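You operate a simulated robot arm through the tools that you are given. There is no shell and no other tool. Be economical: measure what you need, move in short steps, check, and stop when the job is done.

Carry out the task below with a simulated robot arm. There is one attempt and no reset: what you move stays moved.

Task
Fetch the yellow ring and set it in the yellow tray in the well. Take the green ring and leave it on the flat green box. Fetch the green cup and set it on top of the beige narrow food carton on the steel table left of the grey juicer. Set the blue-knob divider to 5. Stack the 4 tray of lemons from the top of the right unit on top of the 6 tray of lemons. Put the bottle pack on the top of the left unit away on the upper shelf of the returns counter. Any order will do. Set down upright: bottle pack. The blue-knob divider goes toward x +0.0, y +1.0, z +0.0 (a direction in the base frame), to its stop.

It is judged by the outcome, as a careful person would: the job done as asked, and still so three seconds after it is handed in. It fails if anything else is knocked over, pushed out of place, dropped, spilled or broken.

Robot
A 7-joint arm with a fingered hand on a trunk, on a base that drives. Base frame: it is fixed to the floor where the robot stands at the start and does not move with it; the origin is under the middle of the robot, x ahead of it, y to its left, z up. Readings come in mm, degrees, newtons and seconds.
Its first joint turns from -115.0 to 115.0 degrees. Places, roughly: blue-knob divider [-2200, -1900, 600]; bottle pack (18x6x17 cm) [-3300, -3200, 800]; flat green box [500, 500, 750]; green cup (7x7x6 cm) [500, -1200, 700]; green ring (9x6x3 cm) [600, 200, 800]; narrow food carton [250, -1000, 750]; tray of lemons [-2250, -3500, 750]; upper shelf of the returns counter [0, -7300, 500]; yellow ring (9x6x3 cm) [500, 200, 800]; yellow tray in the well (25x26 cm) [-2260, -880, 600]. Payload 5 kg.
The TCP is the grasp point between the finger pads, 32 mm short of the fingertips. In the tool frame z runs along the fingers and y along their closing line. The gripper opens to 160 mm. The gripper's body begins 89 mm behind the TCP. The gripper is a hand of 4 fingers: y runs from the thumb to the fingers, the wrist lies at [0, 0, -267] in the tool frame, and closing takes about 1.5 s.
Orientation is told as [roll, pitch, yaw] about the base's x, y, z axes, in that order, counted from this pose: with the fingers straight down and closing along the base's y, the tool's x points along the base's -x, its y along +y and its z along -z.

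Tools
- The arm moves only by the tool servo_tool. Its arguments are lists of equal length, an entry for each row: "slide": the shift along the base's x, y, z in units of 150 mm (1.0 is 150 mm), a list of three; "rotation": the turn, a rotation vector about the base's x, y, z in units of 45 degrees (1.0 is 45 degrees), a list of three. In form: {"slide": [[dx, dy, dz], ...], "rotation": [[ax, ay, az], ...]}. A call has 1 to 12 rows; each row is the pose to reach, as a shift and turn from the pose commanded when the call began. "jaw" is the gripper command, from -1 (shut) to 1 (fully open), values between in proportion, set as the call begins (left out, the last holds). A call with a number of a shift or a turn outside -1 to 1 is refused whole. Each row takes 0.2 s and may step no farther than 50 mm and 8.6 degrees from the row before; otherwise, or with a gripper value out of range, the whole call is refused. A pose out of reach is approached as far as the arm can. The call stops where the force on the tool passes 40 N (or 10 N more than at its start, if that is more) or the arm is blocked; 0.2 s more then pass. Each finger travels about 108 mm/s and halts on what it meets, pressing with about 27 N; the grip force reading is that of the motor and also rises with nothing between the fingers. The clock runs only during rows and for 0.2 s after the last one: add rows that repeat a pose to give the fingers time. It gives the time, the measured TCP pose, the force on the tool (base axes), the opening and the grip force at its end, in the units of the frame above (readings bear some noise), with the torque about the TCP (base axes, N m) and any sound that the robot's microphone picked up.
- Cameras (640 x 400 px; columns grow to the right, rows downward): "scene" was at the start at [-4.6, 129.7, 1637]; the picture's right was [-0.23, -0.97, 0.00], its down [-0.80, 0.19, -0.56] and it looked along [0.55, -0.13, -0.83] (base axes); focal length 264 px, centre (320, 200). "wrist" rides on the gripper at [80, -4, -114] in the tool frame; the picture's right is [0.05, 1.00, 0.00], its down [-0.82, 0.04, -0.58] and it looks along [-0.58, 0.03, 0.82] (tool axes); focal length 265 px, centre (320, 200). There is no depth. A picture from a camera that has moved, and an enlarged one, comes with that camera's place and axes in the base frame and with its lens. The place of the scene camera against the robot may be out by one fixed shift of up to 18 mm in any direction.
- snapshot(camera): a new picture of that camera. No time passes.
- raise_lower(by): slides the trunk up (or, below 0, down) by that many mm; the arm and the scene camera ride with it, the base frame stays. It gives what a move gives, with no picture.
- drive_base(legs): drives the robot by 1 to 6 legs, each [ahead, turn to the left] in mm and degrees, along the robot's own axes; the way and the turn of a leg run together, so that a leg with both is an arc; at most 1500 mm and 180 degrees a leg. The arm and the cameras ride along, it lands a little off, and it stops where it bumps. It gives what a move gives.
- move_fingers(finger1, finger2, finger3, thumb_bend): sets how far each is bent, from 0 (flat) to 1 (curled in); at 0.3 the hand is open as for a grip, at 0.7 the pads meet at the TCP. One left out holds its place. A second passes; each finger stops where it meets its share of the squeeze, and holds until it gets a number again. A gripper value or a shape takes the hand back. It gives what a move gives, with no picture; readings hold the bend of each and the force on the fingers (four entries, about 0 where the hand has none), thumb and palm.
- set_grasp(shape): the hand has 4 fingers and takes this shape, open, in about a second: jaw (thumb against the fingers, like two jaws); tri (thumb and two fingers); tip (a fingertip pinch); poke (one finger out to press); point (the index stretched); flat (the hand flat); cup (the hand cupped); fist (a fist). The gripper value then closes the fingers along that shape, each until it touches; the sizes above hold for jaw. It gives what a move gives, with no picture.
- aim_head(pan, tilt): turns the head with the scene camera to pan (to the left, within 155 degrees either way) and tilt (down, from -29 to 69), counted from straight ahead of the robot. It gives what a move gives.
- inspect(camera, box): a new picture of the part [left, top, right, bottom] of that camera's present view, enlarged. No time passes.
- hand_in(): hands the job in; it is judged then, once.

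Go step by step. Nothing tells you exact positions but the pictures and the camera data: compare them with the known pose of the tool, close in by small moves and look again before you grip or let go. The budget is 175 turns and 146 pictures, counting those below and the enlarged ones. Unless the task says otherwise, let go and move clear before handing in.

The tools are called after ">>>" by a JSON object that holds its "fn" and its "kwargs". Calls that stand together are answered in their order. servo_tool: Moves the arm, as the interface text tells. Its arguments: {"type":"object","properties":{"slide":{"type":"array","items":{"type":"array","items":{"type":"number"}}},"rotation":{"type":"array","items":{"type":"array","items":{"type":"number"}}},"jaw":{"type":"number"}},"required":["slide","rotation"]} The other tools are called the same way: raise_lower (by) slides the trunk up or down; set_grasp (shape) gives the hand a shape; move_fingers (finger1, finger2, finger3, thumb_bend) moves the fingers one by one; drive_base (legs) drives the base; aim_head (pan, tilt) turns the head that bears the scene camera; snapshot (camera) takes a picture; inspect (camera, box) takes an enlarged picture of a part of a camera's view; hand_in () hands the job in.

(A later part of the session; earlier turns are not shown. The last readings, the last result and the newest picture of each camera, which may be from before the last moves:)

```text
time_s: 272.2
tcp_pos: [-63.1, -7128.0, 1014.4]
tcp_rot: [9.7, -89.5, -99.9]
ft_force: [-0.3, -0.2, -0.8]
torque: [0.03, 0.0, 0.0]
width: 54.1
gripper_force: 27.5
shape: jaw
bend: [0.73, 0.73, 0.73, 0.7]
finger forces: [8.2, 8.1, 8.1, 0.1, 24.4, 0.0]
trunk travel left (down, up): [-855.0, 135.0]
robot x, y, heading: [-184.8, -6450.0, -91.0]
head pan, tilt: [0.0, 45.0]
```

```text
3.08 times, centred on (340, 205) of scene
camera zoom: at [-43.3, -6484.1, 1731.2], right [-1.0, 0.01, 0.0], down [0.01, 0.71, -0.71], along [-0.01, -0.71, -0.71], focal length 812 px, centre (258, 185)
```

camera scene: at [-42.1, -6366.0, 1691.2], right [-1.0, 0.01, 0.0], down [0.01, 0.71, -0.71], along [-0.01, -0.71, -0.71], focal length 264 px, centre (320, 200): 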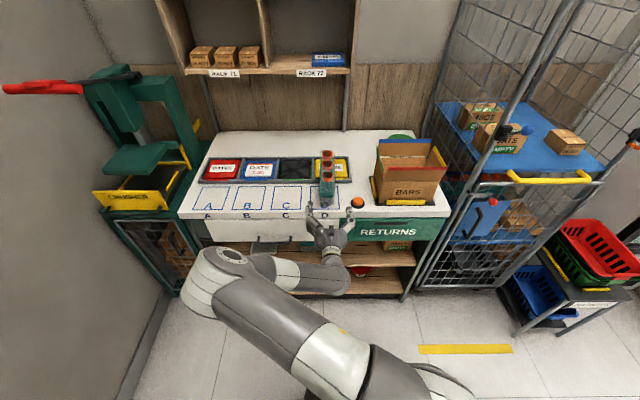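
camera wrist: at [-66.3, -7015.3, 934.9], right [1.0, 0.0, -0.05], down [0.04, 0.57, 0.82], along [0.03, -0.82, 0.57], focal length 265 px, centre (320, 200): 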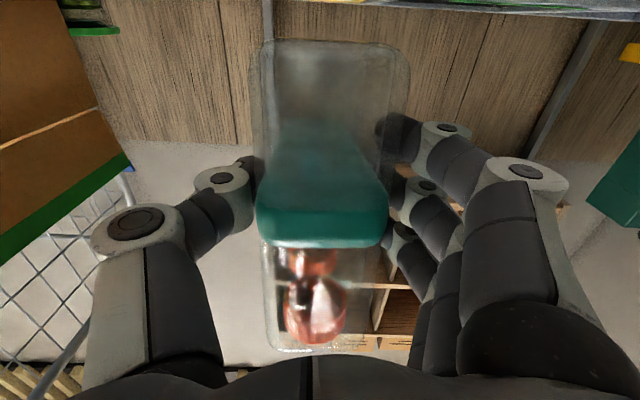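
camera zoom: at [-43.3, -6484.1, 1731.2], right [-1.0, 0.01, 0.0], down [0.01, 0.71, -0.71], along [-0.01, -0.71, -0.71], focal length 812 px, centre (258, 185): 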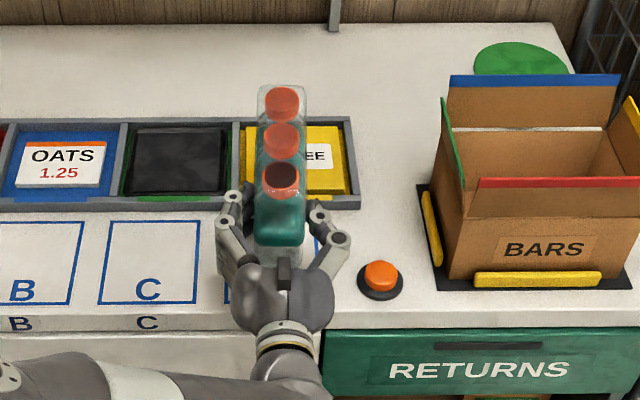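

Held from the near end. I back out, shift right to x≈-271, and lower to shelf height.

>>> {"fn": "drive_base", "kwargs": {"legs": [[-330, 0]]}}

>>> {"fn": "servo_tool", "kwargs": {"slide": [[-0.3, 0, 0], [-0.6, 0, 0], [-0.9, 0, 0]], "rotation": [[0, 0, 0], [0, 0, 0], [0, 0, 0]]}}

>>> {"fn": "servo_tool", "kwargs": {"slide": [[-0.3, 0, 0], [-0.5, 0, 0]], "rotation": [[0, 0, 0], [0, 0, 0]]}}

>>> {"fn": "raise_lower", "kwargs": {"by": -450}}

>>> {"fn": "snapshot", "kwargs": {"camera": "scene"}}

>>> {"fn": "snapshot", "kwargs": {"camera": "wrist"}}

```text
time_s: 274.3
tcp_pos: [-60.1, -6804.9, 1016.5]
tcp_rot: [11.5, -89.5, -102.1]
ft_force: [0.0, -0.5, -1.2]
torque: [0.05, -0.03, -0.01]
width: 53.9
gripper_force: 27.4
shape: jaw
bend: [0.73, 0.73, 0.73, 0.7]
finger forces: [8.2, 8.1, 8.1, 0.0, 24.4, 0.0]
trunk travel left (down, up): [-855.0, 135.0]
robot x, y, heading: [-183.1, -6129.7, -91.0]
head pan, tilt: [0.0, 45.0]
```

```text
time_s: 275.1
tcp_pos: [-196.5, -6806.3, 1015.3]
tcp_rot: [17.4, -89.5, -107.9]
ft_force: [0.7, -0.1, -0.6]
torque: [0.09, -0.03, -0.01]
width: 53.8
gripper_force: 26.9
shape: jaw
bend: [0.73, 0.73, 0.73, 0.7]
finger forces: [8.4, 8.3, 8.2, 0.1, 24.8, 0.0]
trunk travel left (down, up): [-855.0, 135.0]
robot x, y, heading: [-182.2, -6126.5, -91.0]
head pan, tilt: [0.0, 45.0]
```

```text
time_s: 275.7
tcp_pos: [-271.6, -6807.7, 1015.0]
tcp_rot: [17.4, -89.5, -107.7]
ft_force: [0.1, -0.2, -0.2]
torque: [0.03, 0.0, 0.01]
width: 54.0
gripper_force: 26.4
shape: jaw
bend: [0.73, 0.73, 0.73, 0.7]
finger forces: [8.4, 8.2, 8.3, 0.1, 24.7, 0.0]
trunk travel left (down, up): [-855.0, 135.0]
robot x, y, heading: [-183.1, -6125.4, -91.2]
head pan, tilt: [0.0, 45.0]
```

```text
refused: -450 is not a number from -400 to 400
```

```text
26 pictures are left
camera scene: at [-39.5, -6160.6, 1731.3], right [-1.0, 0.02, 0.0], down [0.01, 0.71, -0.71], along [-0.01, -0.71, -0.71], focal length 264 px, centre (320, 200)
```

scene: 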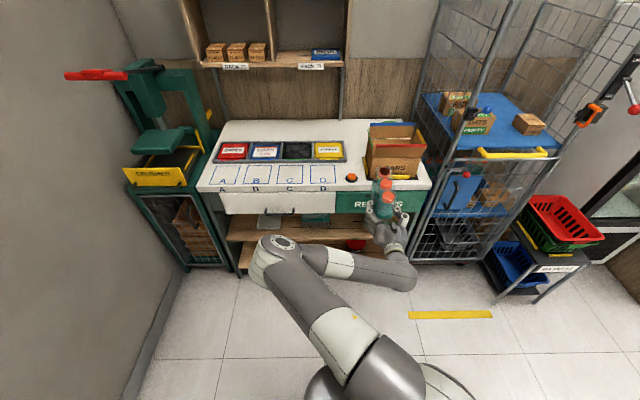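

```text
25 pictures are left
camera wrist: at [-274.4, -6693.9, 935.0], right [1.0, -0.01, -0.05], down [0.04, 0.57, 0.82], along [0.02, -0.82, 0.57], focal length 265 px, centre (320, 200)
```

wrist: 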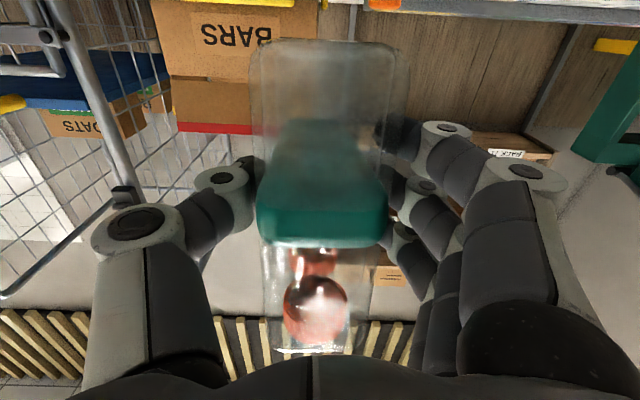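

>>> {"fn": "raise_lower", "kwargs": {"by": -400}}

>>> {"fn": "raise_lower", "kwargs": {"by": -50}}

>>> {"fn": "inspect", "kwargs": {"camera": "scene", "box": [200, 90, 460, 260]}}

>>> {"fn": "snapshot", "kwargs": {"camera": "wrist"}}

```text
time_s: 279.6
tcp_pos: [-271.4, -6807.7, 615.0]
tcp_rot: [11.3, -89.5, -101.9]
ft_force: [-0.3, 0.2, -1.3]
torque: [0.08, -0.02, -0.01]
width: 54.0
gripper_force: 27.2
shape: jaw
bend: [0.73, 0.73, 0.73, 0.7]
finger forces: [8.3, 8.3, 8.3, 0.0, 24.9, 0.1]
trunk travel left (down, up): [-455.0, 535.0]
robot x, y, heading: [-179.3, -6124.8, -90.9]
head pan, tilt: [0.0, 45.0]
```

```text
time_s: 280.5
tcp_pos: [-270.8, -6805.6, 564.7]
tcp_rot: [11.6, -89.5, -101.9]
ft_force: [-0.1, -0.2, -1.4]
torque: [0.05, -0.04, 0.02]
width: 54.1
gripper_force: 26.7
shape: jaw
bend: [0.73, 0.73, 0.73, 0.7]
finger forces: [8.3, 8.3, 8.2, 0.0, 24.9, 0.0]
trunk travel left (down, up): [-405.0, 585.0]
robot x, y, heading: [-182.8, -6123.0, -90.9]
head pan, tilt: [0.0, 45.0]
```

```text
2.35 times, centred on (330, 175) of scene
camera zoom: at [-39.0, -6160.3, 1281.2], right [-1.0, 0.02, 0.0], down [0.01, 0.71, -0.71], along [-0.01, -0.71, -0.71], focal length 621 px, centre (296, 259)
```

zoom: 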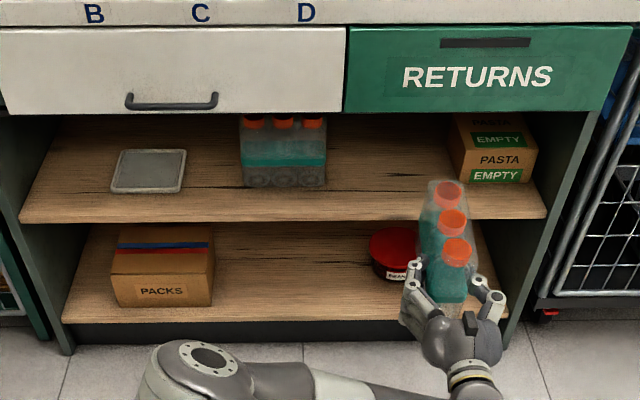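

```text
23 pictures are left
camera wrist: at [-274.1, -6693.7, 485.2], right [1.0, -0.01, -0.05], down [0.05, 0.57, 0.82], along [0.02, -0.82, 0.57], focal length 265 px, centre (320, 200)
```

wrist: 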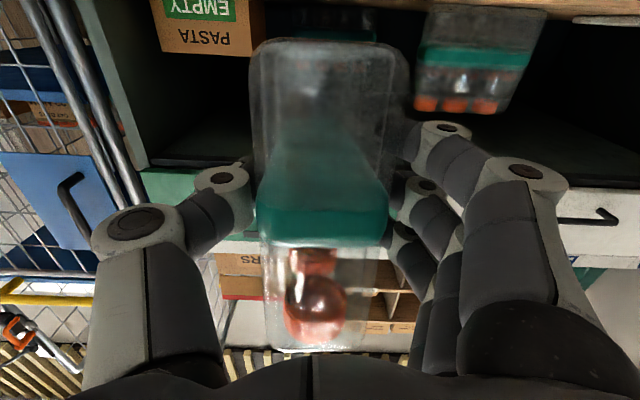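

The shelf gap is clear (existing pack ends x≈-114, carton starts x≈-415). I drive 370 mm forward to bring the pack inside.

>>> {"fn": "drive_base", "kwargs": {"legs": [[372, 0]]}}

>>> {"fn": "inspect", "kwargs": {"camera": "scene", "box": [200, 150, 460, 340]}}

```text
time_s: 282.9
tcp_pos: [-278.5, -7181.5, 564.3]
tcp_rot: [11.2, -89.4, -101.8]
ft_force: [0.5, 0.5, -0.7]
torque: [0.05, 0.01, -0.01]
width: 54.1
gripper_force: 27.5
shape: jaw
bend: [0.73, 0.73, 0.73, 0.7]
finger forces: [8.2, 8.3, 8.3, 0.0, 24.7, 0.1]
trunk travel left (down, up): [-405.0, 585.0]
robot x, y, heading: [-186.0, -6502.4, -91.1]
head pan, tilt: [0.0, 45.0]
```

```text
2.11 times, centred on (330, 245) of scene
camera zoom: at [-45.7, -6536.6, 1281.2], right [-1.0, 0.02, 0.0], down [0.01, 0.71, -0.71], along [-0.01, -0.71, -0.71], focal length 556 px, centre (299, 105)
```

zoom: 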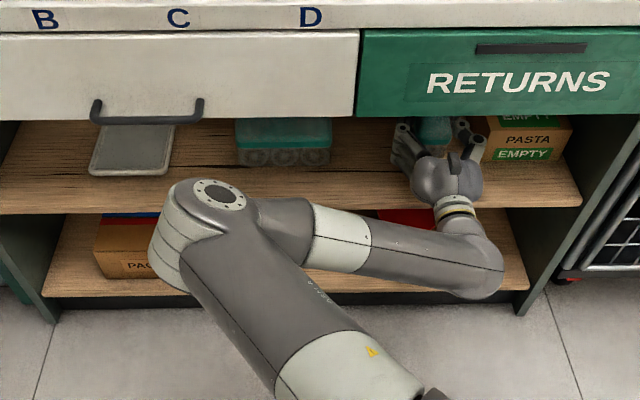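

Pack is inside. I lower gently to contact.

>>> {"fn": "servo_tool", "kwargs": {"slide": [[0, 0, -0.05], [0, 0, -0.1], [0, 0, -0.14]], "rotation": [[0, 0, 0], [0, 0, 0], [0, 0, 0]]}}

>>> {"fn": "servo_tool", "kwargs": {"slide": [[0, 0, -0.025], [0, 0, -0.05], [0, 0, -0.075], [0, 0, -0.1]], "rotation": [[0, 0, 0], [0, 0, 0], [0, 0, 0], [0, 0, 0]]}}

```text
time_s: 283.7
tcp_pos: [-278.6, -7183.6, 543.2]
tcp_rot: [13.5, -89.5, -104.0]
ft_force: [-0.1, -1.2, -0.8]
torque: [0.05, 0.04, 0.01]
width: 54.1
gripper_force: 27.3
shape: jaw
bend: [0.73, 0.73, 0.73, 0.7]
finger forces: [8.3, 8.2, 8.3, 0.1, 24.8, 0.1]
trunk travel left (down, up): [-405.0, 585.0]
robot x, y, heading: [-188.4, -6501.2, -90.8]
head pan, tilt: [0.0, 45.0]
```

```text
time_s: 284.7
tcp_pos: [-278.7, -7182.6, 531.1]
tcp_rot: [15.9, -89.8, -106.5]
ft_force: [-0.1, -3.5, 12.8]
torque: [0.15, -0.03, -0.02]
width: 54.3
gripper_force: 27.0
shape: jaw
bend: [0.74, 0.73, 0.73, 0.7]
finger forces: [10.2, 8.0, 7.5, 0.1, 26.3, 0.0]
trunk travel left (down, up): [-405.0, 585.0]
robot x, y, heading: [-185.7, -6502.5, -91.1]
head pan, tilt: [0.0, 45.0]
```

Contact. I open the hand and back straight out.

>>> {"fn": "servo_tool", "kwargs": {"slide": [[0, 0, 0], [0, 0, 0.01], [0, 0, 0.02], [0, 0, 0.02], [0, 0, 0.02]], "rotation": [[0, 0, 0], [0, 0, 0], [0, 0, 0], [0, 0, 0], [0, 0, 0]], "jaw": 0.5}}

>>> {"fn": "drive_base", "kwargs": {"legs": [[-380, 0]]}}

>>> {"fn": "inspect", "kwargs": {"camera": "scene", "box": [200, 90, 460, 260]}}

```text
time_s: 285.9
tcp_pos: [-279.2, -7182.0, 531.8]
tcp_rot: [10.4, -89.5, -101.1]
ft_force: [-1.0, -0.3, 0.8]
torque: [-0.02, -0.04, 0.0]
width: 119.7
gripper_force: 0.1
shape: jaw
bend: [0.63, 0.63, 0.63, 0.6]
finger forces: [0.0, 0.1, 0.1, 0.0, 0.0, 0.0]
trunk travel left (down, up): [-405.0, 585.0]
robot x, y, heading: [-187.0, -6504.2, -91.2]
head pan, tilt: [0.0, 45.0]
```

```text
time_s: 288.3
tcp_pos: [-272.0, -6803.9, 531.7]
tcp_rot: [11.2, -89.4, -101.8]
ft_force: [0.1, 0.4, -0.8]
torque: [-0.01, 0.01, 0.01]
width: 119.8
gripper_force: 0.0
shape: jaw
bend: [0.63, 0.63, 0.63, 0.6]
finger forces: [0.1, 0.0, 0.0, 0.1, 0.1, 0.0]
trunk travel left (down, up): [-405.0, 585.0]
robot x, y, heading: [-180.6, -6121.9, -91.1]
head pan, tilt: [0.0, 45.0]
```

```text
2.35 times, centred on (330, 175) of scene
camera zoom: at [-38.6, -6158.3, 1281.2], right [-1.0, 0.02, 0.0], down [0.01, 0.71, -0.71], along [-0.01, -0.71, -0.71], focal length 621 px, centre (296, 259)
```

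zoom: 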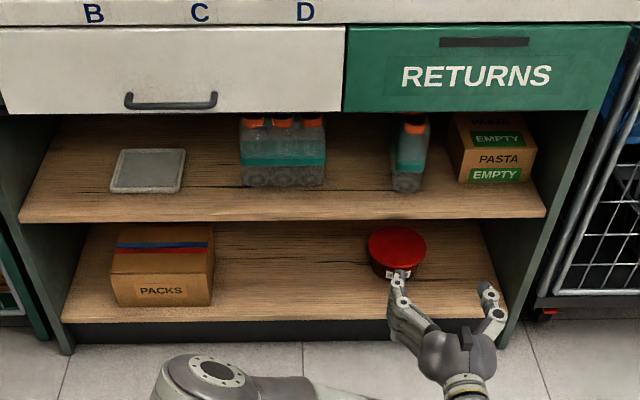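

The pack stands upright on the upper shelf beside the carton. Now I raise, return the hand to pointing down, and drive back to the steel table.

>>> {"fn": "raise_lower", "kwargs": {"by": 400}}

>>> {"fn": "servo_tool", "kwargs": {"slide": [[0, 0, 0], [0, 0, 0], [0, 0, 0], [0, 0, 0], [0, 0, 0], [0, 0, 0]], "rotation": [[0.17, 0, 0], [0.34, 0, 0], [0.51, 0, 0], [0.68, 0, 0], [0.85, 0, 0], [1, 0, 0]]}}

>>> {"fn": "servo_tool", "kwargs": {"slide": [[0, 0, 0], [0, 0, 0], [0, 0, 0], [0, 0, 0], [0, 0, 0], [0, 0, 0]], "rotation": [[0.17, 0, 0], [0.34, 0, 0], [0.51, 0, 0], [0.68, 0, 0], [0.85, 0, 0], [0.98, 0, 0]]}}

>>> {"fn": "drive_base", "kwargs": {"legs": [[0, -139.6], [1451, 0], [0, -39.4], [1500, 0], [1500, 0], [700, 0]]}}

```text
time_s: 292.1
tcp_pos: [-271.0, -6803.9, 932.0]
tcp_rot: [11.0, -89.4, -101.5]
ft_force: [0.0, 0.3, -0.4]
torque: [-0.02, -0.01, 0.0]
width: 119.5
gripper_force: 0.1
shape: jaw
bend: [0.63, 0.63, 0.63, 0.6]
finger forces: [0.0, 0.0, 0.0, 0.0, 0.0, 0.0]
trunk travel left (down, up): [-805.0, 185.0]
robot x, y, heading: [-179.5, -6120.3, -91.1]
head pan, tilt: [0.0, 45.0]
```

```text
time_s: 293.5
tcp_pos: [-271.7, -6804.2, 931.6]
tcp_rot: [-0.5, -44.5, -90.2]
ft_force: [-0.4, 0.4, 0.6]
torque: [-0.01, -0.02, 0.02]
width: 120.0
gripper_force: 0.0
shape: jaw
bend: [0.63, 0.63, 0.63, 0.6]
finger forces: [0.1, 0.0, 0.0, 0.0, 0.1, 0.1]
trunk travel left (down, up): [-805.0, 185.0]
robot x, y, heading: [-178.7, -6123.1, -91.0]
head pan, tilt: [0.0, 45.0]
```

```text
time_s: 294.9
tcp_pos: [-272.7, -6804.0, 931.1]
tcp_rot: [-0.6, -0.3, -90.2]
ft_force: [0.2, -0.4, -0.5]
torque: [0.0, 0.0, 0.02]
width: 119.5
gripper_force: 0.2
shape: jaw
bend: [0.63, 0.63, 0.63, 0.6]
finger forces: [0.1, 0.0, 0.1, 0.0, 0.1, 0.0]
trunk travel left (down, up): [-805.0, 185.0]
robot x, y, heading: [-185.3, -6121.7, -91.0]
head pan, tilt: [0.0, 45.0]
```

```text
time_s: 327.1
tcp_pos: [-966.9, -638.1, 932.1]
tcp_rot: [-0.6, -0.4, 90.1]
ft_force: [-0.5, -0.5, 0.4]
torque: [-0.01, -0.02, 0.03]
width: 119.6
gripper_force: 0.1
shape: jaw
bend: [0.63, 0.63, 0.63, 0.6]
finger forces: [0.1, 0.1, 0.0, 0.0, 0.1, 0.0]
trunk travel left (down, up): [-805.0, 185.0]
robot x, y, heading: [-1056.6, -1322.0, 88.8]
head pan, tilt: [0.0, 45.0]
```

>>> {"fn": "drive_base", "kwargs": {"legs": [[0, -89], [500, 0]]}}

>>> {"fn": "snapshot", "kwargs": {"camera": "scene"}}

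```text
time_s: 333.8
tcp_pos: [127.1, -1388.5, 931.2]
tcp_rot: [-0.5, -0.4, 1.3]
ft_force: [0.4, -0.2, -0.6]
torque: [0.02, -0.01, 0.0]
width: 119.9
gripper_force: 0.1
shape: jaw
bend: [0.63, 0.63, 0.63, 0.6]
finger forces: [0.0, 0.0, 0.0, 0.1, 0.0, 0.1]
trunk travel left (down, up): [-805.0, 185.0]
robot x, y, heading: [-555.4, -1315.6, 0.5]
head pan, tilt: [0.0, 45.0]
```

```text
20 pictures are left
camera scene: at [-550.1, -1168.4, 1681.2], right [0.01, -1.0, 0.0], down [-0.71, 0.0, -0.71], along [0.71, 0.0, -0.71], focal length 264 px, centre (320, 200)
```

scene: 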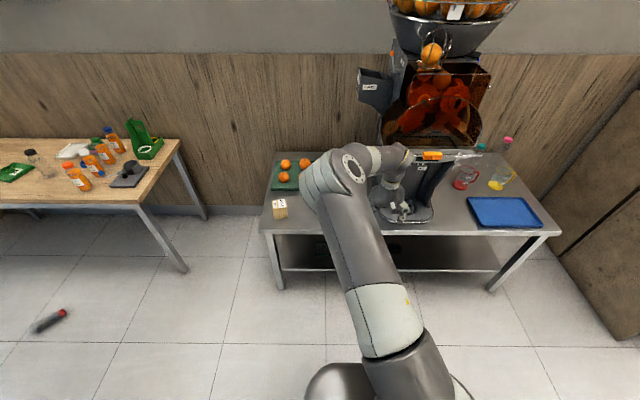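

The carton is at about (328,-975); the cup is hidden behind the elbow. I move the hand left, away from the juicer, then drive in and look with the wrist camera.

>>> {"fn": "servo_tool", "kwargs": {"slide": [[0, 0.3, 0], [0, 0.6, 0], [0, 0.9, 0]], "rotation": [[0, 0, 0], [0, 0, 0], [0, 0, 0]]}}

>>> {"fn": "servo_tool", "kwargs": {"slide": [[0, 0.3, 0], [0, 0.6, 0]], "rotation": [[0, 0, 0], [0, 0, 0]]}}

>>> {"fn": "drive_base", "kwargs": {"legs": [[270, 0]]}}

>>> {"fn": "snapshot", "kwargs": {"camera": "wrist"}}

>>> {"fn": "snapshot", "kwargs": {"camera": "scene"}}

```text
time_s: 334.6
tcp_pos: [127.4, -1251.4, 933.2]
tcp_rot: [-0.7, -0.3, 1.4]
ft_force: [0.2, -0.3, -0.1]
torque: [-0.04, 0.01, -0.02]
width: 119.6
gripper_force: 0.0
shape: jaw
bend: [0.63, 0.63, 0.63, 0.6]
finger forces: [0.0, 0.0, 0.1, 0.1, 0.0, 0.0]
trunk travel left (down, up): [-805.0, 185.0]
robot x, y, heading: [-556.4, -1311.6, 0.5]
head pan, tilt: [0.0, 45.0]
```

```text
time_s: 335.2
tcp_pos: [125.9, -1162.7, 930.0]
tcp_rot: [-0.6, -0.4, 1.3]
ft_force: [-0.7, 0.2, 0.1]
torque: [0.01, -0.01, -0.01]
width: 119.9
gripper_force: 0.1
shape: jaw
bend: [0.63, 0.63, 0.63, 0.6]
finger forces: [0.0, 0.0, 0.0, 0.0, 0.0, 0.0]
trunk travel left (down, up): [-805.0, 185.0]
robot x, y, heading: [-556.6, -1316.8, 0.5]
head pan, tilt: [0.0, 45.0]
```

```text
time_s: 337.1
tcp_pos: [397.9, -1162.1, 930.3]
tcp_rot: [-0.6, -0.3, 1.3]
ft_force: [-0.3, -0.5, -0.4]
torque: [0.03, 0.03, -0.01]
width: 119.6
gripper_force: 0.1
shape: jaw
bend: [0.63, 0.63, 0.63, 0.6]
finger forces: [0.0, 0.0, 0.1, 0.2, 0.0, 0.0]
trunk travel left (down, up): [-805.0, 185.0]
robot x, y, heading: [-286.0, -1307.7, 0.3]
head pan, tilt: [0.0, 45.0]
```

```text
19 pictures are left
camera wrist: at [316.9, -1168.8, 1042.3], right [-0.07, 1.0, -0.01], down [0.81, 0.07, 0.58], along [0.58, 0.03, -0.81], focal length 265 px, centre (320, 200)
```

wrist: 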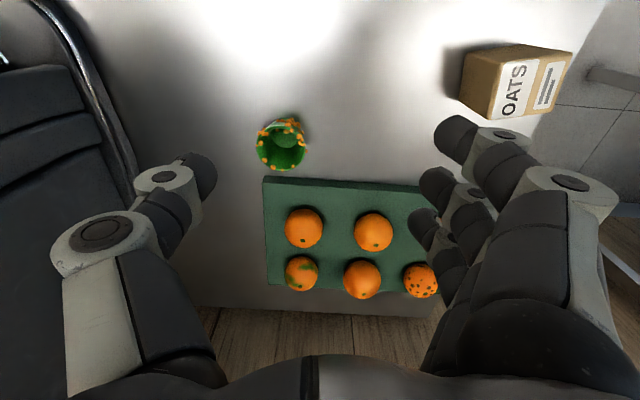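

```text
18 pictures are left
camera scene: at [-279.5, -1166.6, 1681.2], right [0.01, -1.0, 0.0], down [-0.71, 0.0, -0.71], along [0.71, 0.0, -0.71], focal length 264 px, centre (320, 200)
```

scene: 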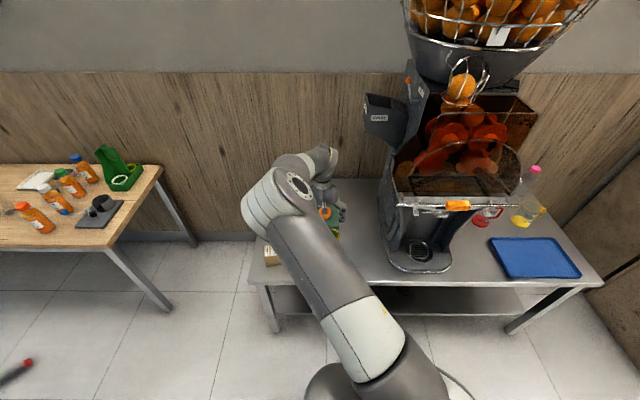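

The cup is at about (460,-1212), rim near z 725. I move over it and lower.

>>> {"fn": "servo_tool", "kwargs": {"slide": [[0.2, -0.15, 0], [0.4, -0.33, 0]], "rotation": [[0, 0, 0], [0, 0, 0]]}}

>>> {"fn": "raise_lower", "kwargs": {"by": -150}}

>>> {"fn": "snapshot", "kwargs": {"camera": "wrist"}}

```text
time_s: 337.8
tcp_pos: [457.4, -1212.6, 929.8]
tcp_rot: [-0.4, -0.4, 1.4]
ft_force: [0.2, -0.2, -0.7]
torque: [0.0, -0.03, 0.02]
width: 119.5
gripper_force: 0.0
shape: jaw
bend: [0.63, 0.63, 0.63, 0.6]
finger forces: [0.1, 0.0, 0.0, 0.1, 0.0, 0.0]
trunk travel left (down, up): [-805.0, 185.0]
robot x, y, heading: [-288.0, -1315.2, 0.3]
head pan, tilt: [0.0, 45.0]
```

```text
time_s: 339.5
tcp_pos: [457.7, -1212.6, 782.2]
tcp_rot: [-0.6, -0.5, 1.3]
ft_force: [1.0, -0.1, 0.3]
torque: [-0.01, 0.0, 0.0]
width: 119.8
gripper_force: 0.1
shape: jaw
bend: [0.63, 0.63, 0.63, 0.6]
finger forces: [0.1, 0.1, 0.0, 0.0, 0.0, 0.0]
trunk travel left (down, up): [-655.0, 335.0]
robot x, y, heading: [-288.2, -1308.9, 0.4]
head pan, tilt: [0.0, 45.0]
```

```text
17 pictures are left
camera wrist: at [376.7, -1218.4, 894.5], right [-0.07, 1.0, -0.01], down [0.81, 0.07, 0.58], along [0.58, 0.03, -0.81], focal length 265 px, centre (320, 200)
```

wrist: 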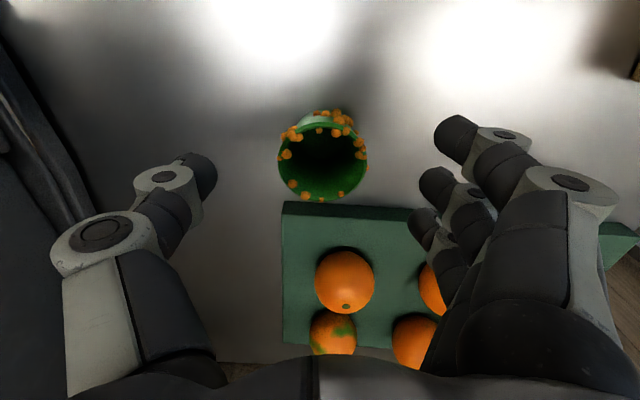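

>>> {"fn": "raise_lower", "kwargs": {"by": -68}}

>>> {"fn": "servo_tool", "kwargs": {"slide": [[0.02, 0, 0], [0.02, 0, 0], [0.02, 0, 0], [0.02, 0, 0], [0.02, 0, 0], [0.02, 0, 0]], "rotation": [[0, 0, 0], [0, 0, 0], [0, 0, 0], [0, 0, 0], [0, 0, 0], [0, 0, 0]], "jaw": -0.4}}

>>> {"fn": "snapshot", "kwargs": {"camera": "wrist"}}

```text
time_s: 340.6
tcp_pos: [458.0, -1212.3, 713.9]
tcp_rot: [-0.6, -0.4, 1.4]
ft_force: [-0.1, -1.0, 0.4]
torque: [-0.02, -0.03, 0.02]
width: 119.7
gripper_force: 0.0
shape: jaw
bend: [0.63, 0.63, 0.63, 0.6]
finger forces: [0.1, 0.1, 0.1, 0.0, 0.2, 0.0]
trunk travel left (down, up): [-587.0, 403.0]
robot x, y, heading: [-288.0, -1312.6, 0.4]
head pan, tilt: [0.0, 45.0]
```

```text
time_s: 342.0
tcp_pos: [460.7, -1212.3, 713.5]
tcp_rot: [-0.6, -0.3, 1.3]
ft_force: [0.0, 0.4, -0.4]
torque: [-0.01, 0.01, 0.01]
width: 49.6
gripper_force: 0.0
shape: jaw
bend: [0.73, 0.73, 0.73, 0.7]
finger forces: [0.0, 0.7, 0.1, 0.0, 0.8, 0.0]
trunk travel left (down, up): [-587.0, 403.0]
robot x, y, heading: [-290.4, -1313.3, 0.3]
head pan, tilt: [0.0, 45.0]
```

```text
16 pictures are left
camera wrist: at [379.6, -1218.5, 826.6], right [-0.07, 1.0, -0.01], down [0.81, 0.07, 0.58], along [0.58, 0.03, -0.81], focal length 265 px, centre (320, 200)
```

wrist: 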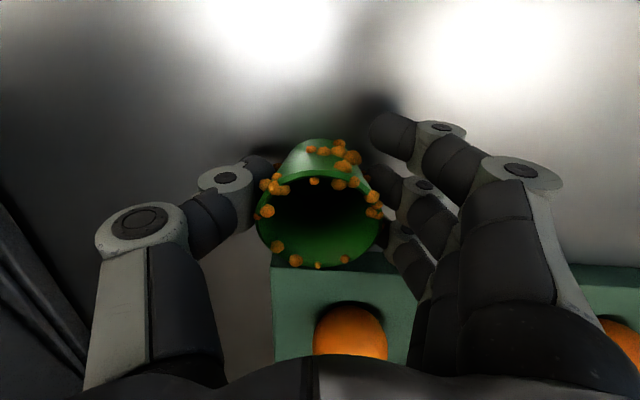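

>>> {"fn": "servo_tool", "kwargs": {"slide": [[0.03, 0, 0], [0.03, 0, 0], [0.03, 0, 0], [0.03, 0, 0], [0.03, 0, 0]], "rotation": [[0, 0, 0], [0, 0, 0], [0, 0, 0], [0, 0, 0], [0, 0, 0]], "jaw": -0.8}}

>>> {"fn": "raise_lower", "kwargs": {"by": 150}}

>>> {"fn": "snapshot", "kwargs": {"camera": "wrist"}}

```text
time_s: 343.2
tcp_pos: [465.6, -1212.2, 715.4]
tcp_rot: [-0.6, -0.3, 1.3]
ft_force: [-0.7, -0.2, 0.4]
torque: [0.02, -0.06, 0.02]
width: 32.6
gripper_force: 27.0
shape: jaw
bend: [0.68, 0.73, 0.73, 0.71]
finger forces: [2.1, 9.8, 10.7, 0.1, 22.7, 0.0]
trunk travel left (down, up): [-587.0, 403.0]
robot x, y, heading: [-288.9, -1313.6, 0.3]
head pan, tilt: [0.0, 45.0]
```

```text
time_s: 344.9
tcp_pos: [464.7, -1211.7, 864.1]
tcp_rot: [-0.7, -0.4, 1.3]
ft_force: [-0.3, -0.1, -0.2]
torque: [0.01, 0.02, 0.0]
width: 32.6
gripper_force: 26.7
shape: jaw
bend: [0.68, 0.73, 0.72, 0.71]
finger forces: [2.0, 9.9, 10.8, 0.0, 22.7, 0.0]
trunk travel left (down, up): [-737.0, 253.0]
robot x, y, heading: [-287.4, -1312.5, 0.4]
head pan, tilt: [0.0, 45.0]
```

```text
15 pictures are left
camera wrist: at [384.5, -1218.7, 976.3], right [-0.07, 1.0, -0.01], down [0.81, 0.07, 0.58], along [0.58, 0.03, -0.81], focal length 265 px, centre (320, 200)
```

wrist: 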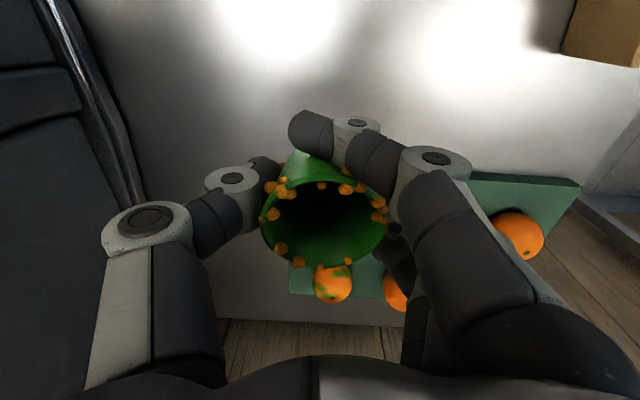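

The cup is held. I raise more and move toward the carton for a closer look.

>>> {"fn": "raise_lower", "kwargs": {"by": 60}}

>>> {"fn": "servo_tool", "kwargs": {"slide": [[-0.25, 0.2, 0], [-0.5, 0.4, 0], [-0.75, 0.6, 0], [-0.9, 0.85, 0]], "rotation": [[0, 0, 0], [0, 0, 0], [0, 0, 0], [0, 0, 0]]}}

>>> {"fn": "snapshot", "kwargs": {"camera": "wrist"}}

>>> {"fn": "inspect", "kwargs": {"camera": "scene", "box": [220, 160, 380, 300]}}

```text
time_s: 345.9
tcp_pos: [465.7, -1211.5, 924.1]
tcp_rot: [-0.6, -0.5, 1.3]
ft_force: [0.2, -0.6, -0.6]
torque: [-0.04, 0.01, 0.04]
width: 32.2
gripper_force: 26.9
shape: jaw
bend: [0.68, 0.73, 0.72, 0.71]
finger forces: [2.0, 9.9, 10.8, 0.0, 22.6, 0.0]
trunk travel left (down, up): [-797.0, 193.0]
robot x, y, heading: [-283.6, -1315.4, 0.6]
head pan, tilt: [0.0, 45.0]
```

```text
time_s: 346.9
tcp_pos: [330.9, -1085.2, 924.7]
tcp_rot: [-0.6, -0.4, 1.2]
ft_force: [-0.6, -0.1, -0.6]
torque: [-0.02, 0.01, 0.0]
width: 32.0
gripper_force: 27.1
shape: jaw
bend: [0.68, 0.73, 0.72, 0.71]
finger forces: [2.0, 10.1, 11.1, 0.0, 22.7, 0.1]
trunk travel left (down, up): [-797.0, 193.0]
robot x, y, heading: [-284.7, -1314.0, 0.3]
head pan, tilt: [0.0, 45.0]
```

```text
14 pictures are left
camera wrist: at [250.5, -1091.5, 1037.5], right [-0.07, 1.0, -0.01], down [0.81, 0.07, 0.58], along [0.58, 0.03, -0.81], focal length 265 px, centre (320, 200)
```

wrist: 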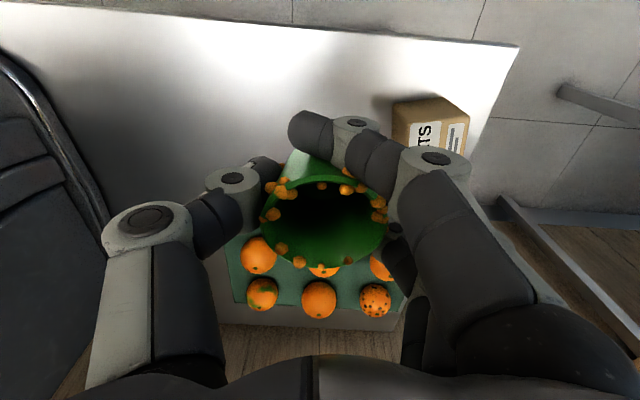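

```text
2.86 times, centred on (300, 230) of scene
camera zoom: at [-281.1, -1165.5, 1673.1], right [0.01, -1.0, 0.0], down [-0.71, 0.0, -0.71], along [0.71, 0.0, -0.71], focal length 754 px, centre (377, 114)
```

zoom: 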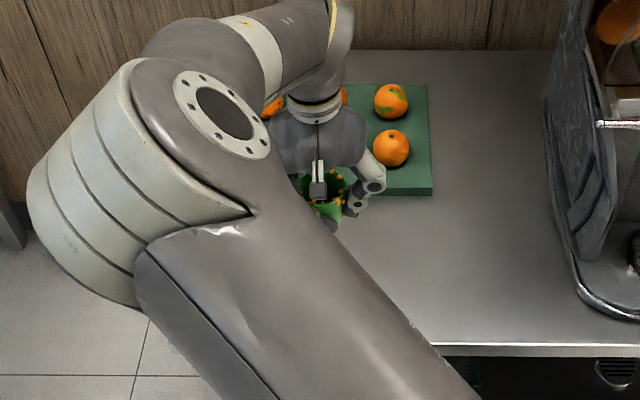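

>>> {"fn": "servo_tool", "kwargs": {"slide": [[0.25, 0.2, 0], [0.45, 0.4, 0], [0.5, 0.65, 0]], "rotation": [[0, 0, 0], [0, 0, 0], [0, 0, 0]]}}

>>> {"fn": "inspect", "kwargs": {"camera": "wrist", "box": [240, 0, 480, 150]}}

```text
time_s: 347.7
tcp_pos: [403.4, -986.8, 923.1]
tcp_rot: [-0.6, -0.3, 1.2]
ft_force: [-0.5, 0.6, 0.0]
torque: [0.0, 0.01, 0.01]
width: 32.0
gripper_force: 26.9
shape: jaw
bend: [0.68, 0.73, 0.72, 0.71]
finger forces: [1.8, 10.3, 11.3, 0.1, 22.6, 0.0]
trunk travel left (down, up): [-797.0, 193.0]
robot x, y, heading: [-286.6, -1313.3, 0.1]
head pan, tilt: [0.0, 45.0]
```

```text
2.67 times, centred on (360, 75) of wrist
camera zoom: at [322.9, -992.5, 1035.9], right [-0.07, 1.0, -0.01], down [0.81, 0.07, 0.58], along [0.58, 0.03, -0.81], focal length 708 px, centre (213, 533)
```

zoom: 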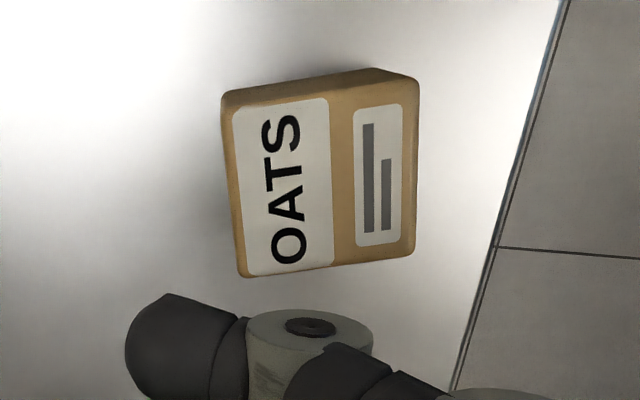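

The carton's top centre is at (365,-953,749), about 55×68 mm. I move the cup over it and lower.

>>> {"fn": "servo_tool", "kwargs": {"slide": [[-0.15, 0.1, 0], [-0.315, 0.21, 0]], "rotation": [[0, 0, 0], [0, 0, 0]]}}

>>> {"fn": "raise_lower", "kwargs": {"by": -88}}

>>> {"fn": "snapshot", "kwargs": {"camera": "wrist"}}

```text
time_s: 348.3
tcp_pos: [357.1, -954.7, 923.5]
tcp_rot: [-0.7, -0.5, 1.2]
ft_force: [-0.7, 0.4, -0.4]
torque: [-0.02, -0.01, -0.03]
width: 32.0
gripper_force: 27.2
shape: jaw
bend: [0.68, 0.73, 0.72, 0.71]
finger forces: [1.7, 10.2, 11.3, 0.0, 22.6, 0.1]
trunk travel left (down, up): [-797.0, 193.0]
robot x, y, heading: [-288.9, -1317.3, 0.4]
head pan, tilt: [0.0, 45.0]
```

```text
time_s: 349.6
tcp_pos: [355.4, -955.2, 835.0]
tcp_rot: [-0.6, -0.4, 1.3]
ft_force: [0.1, 0.0, -0.6]
torque: [0.0, -0.02, -0.01]
width: 32.1
gripper_force: 27.2
shape: jaw
bend: [0.68, 0.73, 0.72, 0.71]
finger forces: [1.7, 10.2, 11.3, 0.0, 22.6, 0.1]
trunk travel left (down, up): [-709.0, 281.0]
robot x, y, heading: [-288.9, -1314.8, 0.2]
head pan, tilt: [0.0, 45.0]
```

```text
11 pictures are left
camera wrist: at [275.1, -961.9, 949.1], right [-0.07, 1.0, -0.01], down [0.81, 0.07, 0.58], along [0.58, 0.03, -0.81], focal length 265 px, centre (320, 200)
```

wrist: 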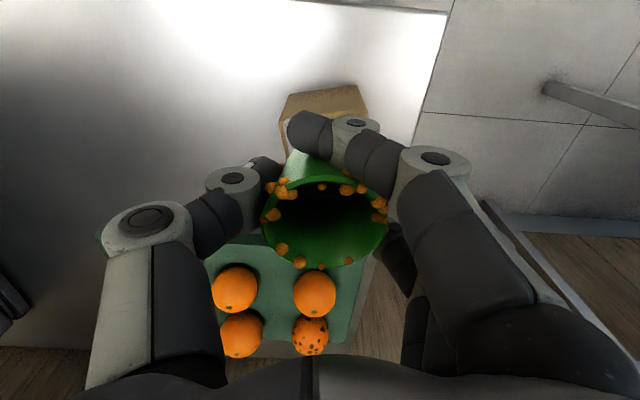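

>>> {"fn": "servo_tool", "kwargs": {"slide": [[0, 0, -0.06], [0, 0, -0.1], [0, 0, -0.13]], "rotation": [[0, 0, 0], [0, 0, 0], [0, 0, 0]]}}

>>> {"fn": "servo_tool", "kwargs": {"slide": [[0, 0, -0.02], [0, 0, -0.04], [0, 0, -0.06]], "rotation": [[0, 0, 0], [0, 0, 0], [0, 0, 0]]}}

```text
time_s: 350.4
tcp_pos: [356.9, -954.3, 816.2]
tcp_rot: [-0.5, -0.4, 1.3]
ft_force: [0.6, -0.2, -0.2]
torque: [0.0, 0.01, 0.0]
width: 32.0
gripper_force: 26.8
shape: jaw
bend: [0.68, 0.73, 0.72, 0.71]
finger forces: [1.7, 10.1, 11.3, 0.0, 22.5, 0.1]
trunk travel left (down, up): [-709.0, 281.0]
robot x, y, heading: [-283.1, -1310.9, 0.5]
head pan, tilt: [0.0, 45.0]
```

```text
time_s: 351.1
tcp_pos: [355.6, -955.2, 807.8]
tcp_rot: [-0.7, -0.4, 1.3]
ft_force: [0.5, 0.4, -1.0]
torque: [-0.02, -0.05, -0.01]
width: 31.9
gripper_force: 27.1
shape: jaw
bend: [0.68, 0.73, 0.72, 0.71]
finger forces: [1.7, 10.3, 11.3, 0.1, 22.5, 0.0]
trunk travel left (down, up): [-709.0, 281.0]
robot x, y, heading: [-285.7, -1308.8, 0.4]
head pan, tilt: [0.0, 45.0]
```

>>> {"fn": "servo_tool", "kwargs": {"slide": [[0, 0, -0.02], [0, 0, -0.035]], "rotation": [[0, 0, 0], [0, 0, 0]]}}

>>> {"fn": "servo_tool", "kwargs": {"slide": [[0, 0, -0.02], [0, 0, -0.035]], "rotation": [[0, 0, 0], [0, 0, 0]]}}

```text
time_s: 351.8
tcp_pos: [356.1, -955.7, 801.8]
tcp_rot: [-0.5, -0.3, 1.3]
ft_force: [-1.0, 0.0, 0.2]
torque: [-0.05, -0.02, 0.0]
width: 32.0
gripper_force: 26.4
shape: jaw
bend: [0.68, 0.73, 0.72, 0.71]
finger forces: [1.6, 10.3, 11.3, 0.0, 22.5, 0.0]
trunk travel left (down, up): [-709.0, 281.0]
robot x, y, heading: [-283.0, -1309.1, 0.4]
head pan, tilt: [0.0, 45.0]
```

```text
time_s: 352.4
tcp_pos: [355.9, -955.8, 796.9]
tcp_rot: [-0.6, -0.5, 1.3]
ft_force: [0.4, 0.4, -0.9]
torque: [0.01, -0.01, -0.01]
width: 32.2
gripper_force: 27.4
shape: jaw
bend: [0.68, 0.73, 0.72, 0.71]
finger forces: [1.6, 10.3, 11.3, 0.0, 22.6, 0.0]
trunk travel left (down, up): [-709.0, 281.0]
robot x, y, heading: [-287.2, -1311.9, 0.5]
head pan, tilt: [0.0, 45.0]
```

>>> {"fn": "servo_tool", "kwargs": {"slide": [[0, 0, -0.015], [0, 0, -0.03]], "rotation": [[0, 0, 0], [0, 0, 0]]}}

>>> {"fn": "servo_tool", "kwargs": {"slide": [[0, 0, -0.015], [0, 0, -0.025]], "rotation": [[0, 0, 0], [0, 0, 0]]}}

>>> {"fn": "servo_tool", "kwargs": {"slide": [[0, 0, -0.015], [0, 0, -0.025]], "rotation": [[0, 0, 0], [0, 0, 0]]}}

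>>> {"fn": "inspect", "kwargs": {"camera": "wrist", "box": [220, 80, 460, 290]}}

```text
time_s: 352.9
tcp_pos: [356.3, -955.2, 793.1]
tcp_rot: [-0.5, -0.4, 1.2]
ft_force: [0.0, -1.6, 2.2]
torque: [-0.01, -0.08, 0.02]
width: 32.0
gripper_force: 26.8
shape: jaw
bend: [0.68, 0.73, 0.72, 0.71]
finger forces: [2.1, 10.2, 11.1, 0.0, 22.9, 0.0]
trunk travel left (down, up): [-709.0, 281.0]
robot x, y, heading: [-285.5, -1312.3, 0.3]
head pan, tilt: [0.0, 45.0]
```

```text
time_s: 353.6
tcp_pos: [356.3, -955.9, 790.9]
tcp_rot: [-0.4, -0.6, 1.4]
ft_force: [-1.6, -0.6, 17.2]
torque: [0.24, -0.24, 0.0]
width: 32.5
gripper_force: 26.5
shape: jaw
bend: [0.68, 0.73, 0.73, 0.71]
finger forces: [2.9, 9.7, 13.6, 0.0, 26.2, 0.0]
trunk travel left (down, up): [-709.0, 281.0]
robot x, y, heading: [-287.5, -1311.9, 0.5]
head pan, tilt: [0.0, 45.0]
```

```text
time_s: 354.1
tcp_pos: [356.9, -956.4, 789.1]
tcp_rot: [-0.4, -0.7, 1.3]
ft_force: [-1.6, -2.1, 33.4]
torque: [0.06, -0.33, 0.02]
width: 33.0
gripper_force: 27.5
shape: jaw
bend: [0.68, 0.73, 0.73, 0.72]
finger forces: [2.3, 11.7, 15.6, 0.0, 28.2, 0.1]
trunk travel left (down, up): [-709.0, 281.0]
robot x, y, heading: [-286.1, -1311.6, 0.2]
head pan, tilt: [0.0, 45.0]
```

```text
1.90 times, centred on (340, 185) of wrist
camera zoom: at [274.5, -963.0, 901.7], right [-0.07, 1.0, -0.01], down [0.81, 0.06, 0.59], along [0.59, 0.04, -0.81], focal length 506 px, centre (282, 229)
```

zoom: 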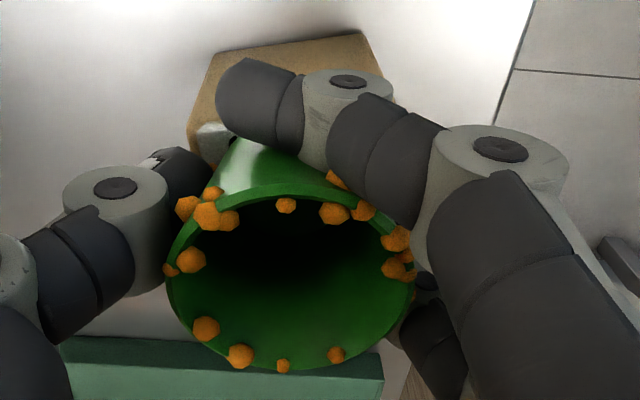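

The cup rests on the carton. I ease off and open the fingers.

>>> {"fn": "servo_tool", "kwargs": {"slide": [[0, 0, 0.02], [0, 0, 0.02], [0, 0, 0.02], [0, 0, 0.02], [0, 0, 0.02]], "rotation": [[0, 0, 0], [0, 0, 0], [0, 0, 0], [0, 0, 0], [0, 0, 0]], "jaw": 0.4}}

>>> {"fn": "raise_lower", "kwargs": {"by": 150}}

>>> {"fn": "snapshot", "kwargs": {"camera": "wrist"}}

```text
time_s: 355.4
tcp_pos: [356.3, -955.6, 787.6]
tcp_rot: [-0.5, -0.4, 1.3]
ft_force: [-0.6, -0.1, 1.2]
torque: [0.05, -0.03, 0.01]
width: 111.7
gripper_force: 0.2
shape: jaw
bend: [0.67, 0.67, 0.67, 0.63]
finger forces: [0.1, 0.0, 0.0, 0.0, 0.0, 0.1]
trunk travel left (down, up): [-709.0, 281.0]
robot x, y, heading: [-285.8, -1312.8, 0.3]
head pan, tilt: [0.0, 45.0]
```

```text
time_s: 357.1
tcp_pos: [357.1, -956.2, 937.1]
tcp_rot: [-0.6, -0.4, 1.3]
ft_force: [0.6, -0.5, 0.0]
torque: [0.0, 0.01, 0.0]
width: 111.6
gripper_force: 0.1
shape: jaw
bend: [0.67, 0.67, 0.67, 0.63]
finger forces: [0.0, 0.0, 0.0, 0.0, 0.0, 0.0]
trunk travel left (down, up): [-859.0, 131.0]
robot x, y, heading: [-286.1, -1317.2, -0.0]
head pan, tilt: [0.0, 45.0]
```

```text
9 pictures are left
camera wrist: at [275.2, -962.1, 1051.1], right [-0.07, 1.0, -0.01], down [0.81, 0.07, 0.58], along [0.58, 0.03, -0.81], focal length 265 px, centre (320, 200)
```

wrist: 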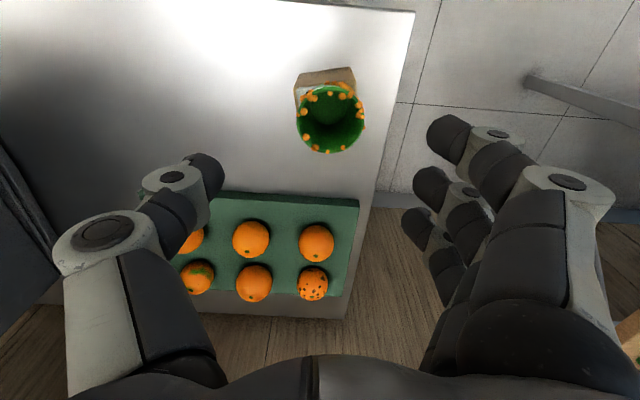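

The cup stands on the carton. Now I restore the fallen bottle: I'll drive round so that I face along it (base toward me, cap away).

>>> {"fn": "drive_base", "kwargs": {"legs": [[-500, 0], [0, 81.7], [1100, 0], [1094, 0], [0, -120.7]]}}

>>> {"fn": "aim_head", "kwargs": {"pan": 0, "tilt": 60}}

>>> {"fn": "snapshot", "kwargs": {"camera": "scene"}}

```text
time_s: 378.8
tcp_pos: [236.7, 718.8, 938.7]
tcp_rot: [-0.6, -0.4, -36.3]
ft_force: [-0.5, -0.6, -0.1]
torque: [0.01, 0.04, 0.01]
width: 111.5
gripper_force: 0.1
shape: jaw
bend: [0.67, 0.67, 0.67, 0.63]
finger forces: [0.0, 0.1, 0.0, 0.1, 0.0, 0.1]
trunk travel left (down, up): [-859.0, 131.0]
robot x, y, heading: [-491.4, 828.9, -37.5]
head pan, tilt: [0.0, 45.0]
```

```text
time_s: 379.6
tcp_pos: [237.7, 718.7, 937.7]
tcp_rot: [-0.6, -0.4, -36.3]
ft_force: [0.4, 0.2, -0.6]
torque: [-0.02, -0.01, -0.03]
width: 111.6
gripper_force: 0.2
shape: jaw
bend: [0.67, 0.67, 0.67, 0.63]
finger forces: [0.0, 0.0, 0.0, 0.1, 0.1, 0.0]
trunk travel left (down, up): [-859.0, 131.0]
robot x, y, heading: [-486.5, 826.4, -37.4]
head pan, tilt: [0.0, 60.0]
```

```text
8 pictures are left
camera scene: at [-404.5, 936.7, 1715.8], right [-0.61, -0.8, 0.0], down [-0.69, 0.52, -0.5], along [0.4, -0.3, -0.87], focal length 264 px, centre (320, 200)
```

scene: 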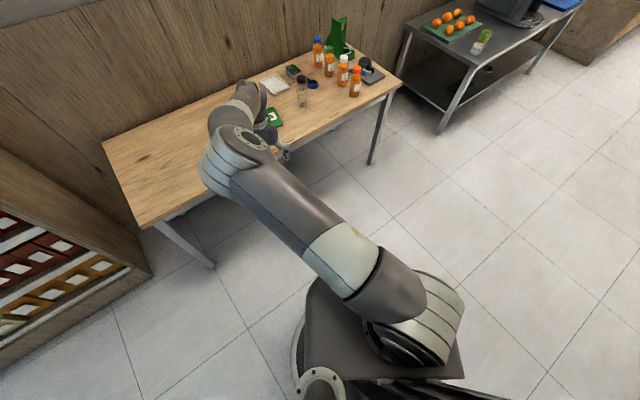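

The bottle is hidden under the arm. I bring the hand over its estimated place (37,450) and lower, then look with the wrist camera.

>>> {"fn": "servo_tool", "kwargs": {"slide": [[-0.149, -0.2, 0], [-0.298, -0.4, 0], [-0.447, -0.6, 0]], "rotation": [[0, 0, 0], [0, 0, 0], [0, 0, 0]]}}

>>> {"fn": "servo_tool", "kwargs": {"slide": [[-0.149, -0.2, 0], [-0.298, -0.4, 0], [-0.447, -0.6, 0]], "rotation": [[0, 0, 0], [0, 0, 0], [0, 0, 0]]}}

>>> {"fn": "servo_tool", "kwargs": {"slide": [[-0.149, -0.2, 0], [-0.298, -0.4, 0], [-0.447, -0.6, 0]], "rotation": [[0, 0, 0], [0, 0, 0], [0, 0, 0]]}}

>>> {"fn": "raise_lower", "kwargs": {"by": -400}}

>>> {"fn": "raise_lower", "kwargs": {"by": -220}}

>>> {"fn": "snapshot", "kwargs": {"camera": "wrist"}}

```text
time_s: 380.4
tcp_pos: [170.1, 627.6, 938.8]
tcp_rot: [-0.5, -0.4, -36.4]
ft_force: [0.2, 0.0, -0.5]
torque: [0.01, -0.01, 0.04]
width: 111.7
gripper_force: 0.1
shape: jaw
bend: [0.67, 0.67, 0.67, 0.63]
finger forces: [0.1, 0.0, 0.0, 0.1, 0.0, 0.1]
trunk travel left (down, up): [-859.0, 131.0]
robot x, y, heading: [-490.4, 825.5, -37.3]
head pan, tilt: [0.0, 60.0]
```

```text
time_s: 381.2
tcp_pos: [102.9, 536.4, 939.7]
tcp_rot: [-0.5, -0.4, -36.4]
ft_force: [-0.1, 0.4, 0.7]
torque: [0.0, 0.02, 0.04]
width: 111.6
gripper_force: 0.0
shape: jaw
bend: [0.67, 0.67, 0.67, 0.63]
finger forces: [0.1, 0.0, 0.0, 0.0, 0.0, 0.1]
trunk travel left (down, up): [-859.0, 131.0]
robot x, y, heading: [-490.2, 832.1, -37.1]
head pan, tilt: [0.0, 60.0]
```

```text
time_s: 382.0
tcp_pos: [38.6, 445.1, 939.5]
tcp_rot: [-0.5, -0.4, -36.4]
ft_force: [0.6, -0.2, 1.4]
torque: [0.03, 0.02, -0.02]
width: 111.5
gripper_force: 0.0
shape: jaw
bend: [0.67, 0.67, 0.67, 0.63]
finger forces: [0.1, 0.1, 0.0, 0.0, 0.0, 0.1]
trunk travel left (down, up): [-859.0, 131.0]
robot x, y, heading: [-487.4, 828.8, -37.2]
head pan, tilt: [0.0, 60.0]
```

```text
time_s: 385.8
tcp_pos: [37.1, 447.8, 539.4]
tcp_rot: [-0.7, -0.4, -36.3]
ft_force: [-0.1, -0.4, 0.2]
torque: [0.0, 0.03, 0.0]
width: 111.8
gripper_force: 0.2
shape: jaw
bend: [0.67, 0.67, 0.67, 0.63]
finger forces: [0.1, 0.0, 0.0, 0.0, 0.1, 0.1]
trunk travel left (down, up): [-459.0, 531.0]
robot x, y, heading: [-488.3, 826.6, -37.4]
head pan, tilt: [0.0, 60.0]
```

```text
time_s: 388.1
tcp_pos: [37.8, 447.1, 319.3]
tcp_rot: [-0.6, -0.4, -36.3]
ft_force: [0.3, -0.6, -0.3]
torque: [0.01, -0.02, -0.05]
width: 111.5
gripper_force: 0.1
shape: jaw
bend: [0.67, 0.67, 0.67, 0.63]
finger forces: [0.0, 0.0, 0.0, 0.0, 0.0, 0.1]
trunk travel left (down, up): [-239.0, 751.0]
robot x, y, heading: [-494.7, 824.9, -37.4]
head pan, tilt: [0.0, 60.0]
```

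```text
7 pictures are left
camera wrist: at [-29.6, 491.5, 432.0], right [0.55, 0.84, -0.01], down [0.68, -0.44, 0.58], along [0.48, -0.33, -0.81], focal length 265 px, centre (320, 200)
```

wrist: 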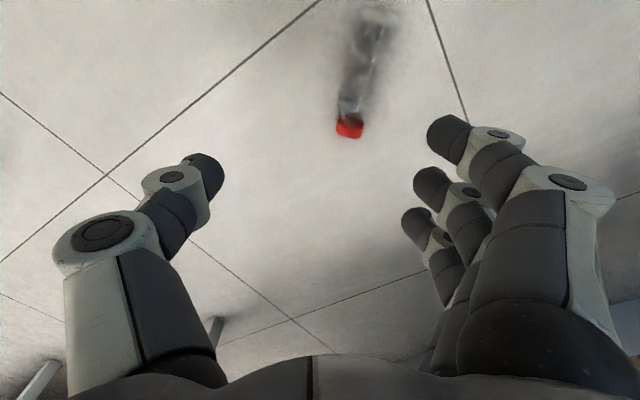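

The bottle lies from base (7,542) to cap (120,442). I align over the grip point (76,481), turn -5°, and lower.

>>> {"fn": "servo_tool", "kwargs": {"slide": [[0.13, 0.11, 0], [0.253, 0.227, 0]], "rotation": [[0, 0, -0.06], [0, 0, -0.118]]}}

>>> {"fn": "raise_lower", "kwargs": {"by": -200}}

>>> {"fn": "snapshot", "kwargs": {"camera": "wrist"}}

```text
time_s: 388.7
tcp_pos: [76.8, 482.7, 319.2]
tcp_rot: [-0.6, -0.4, -41.6]
ft_force: [-0.3, -0.2, -0.2]
torque: [0.05, -0.01, 0.0]
width: 111.7
gripper_force: 0.1
shape: jaw
bend: [0.67, 0.67, 0.67, 0.63]
finger forces: [0.1, 0.1, 0.0, 0.1, 0.0, 0.0]
trunk travel left (down, up): [-239.0, 751.0]
robot x, y, heading: [-490.5, 829.4, -37.6]
head pan, tilt: [0.0, 60.0]
```

```text
time_s: 390.9
tcp_pos: [76.8, 481.3, 118.2]
tcp_rot: [-0.7, -0.4, -41.6]
ft_force: [-0.4, 0.0, -0.3]
torque: [0.02, 0.01, -0.01]
width: 111.8
gripper_force: 0.0
shape: jaw
bend: [0.67, 0.67, 0.67, 0.63]
finger forces: [0.0, 0.0, 0.0, 0.1, 0.0, 0.0]
trunk travel left (down, up): [-39.0, 951.0]
robot x, y, heading: [-492.7, 824.7, -37.1]
head pan, tilt: [0.0, 60.0]
```

```text
6 pictures are left
camera wrist: at [13.8, 531.4, 232.0], right [0.62, 0.78, -0.01], down [0.64, -0.5, 0.58], along [0.45, -0.37, -0.81], focal length 265 px, centre (320, 200)
```

wrist: 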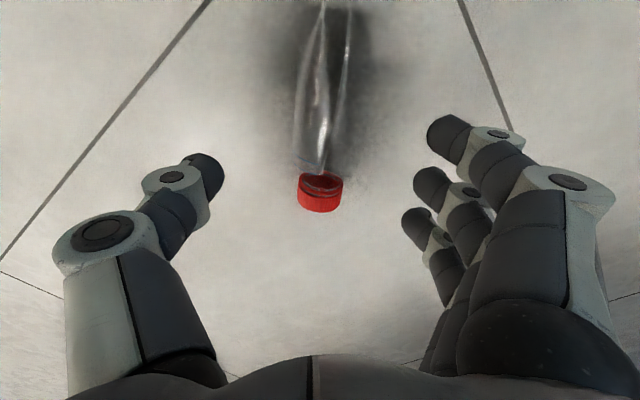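

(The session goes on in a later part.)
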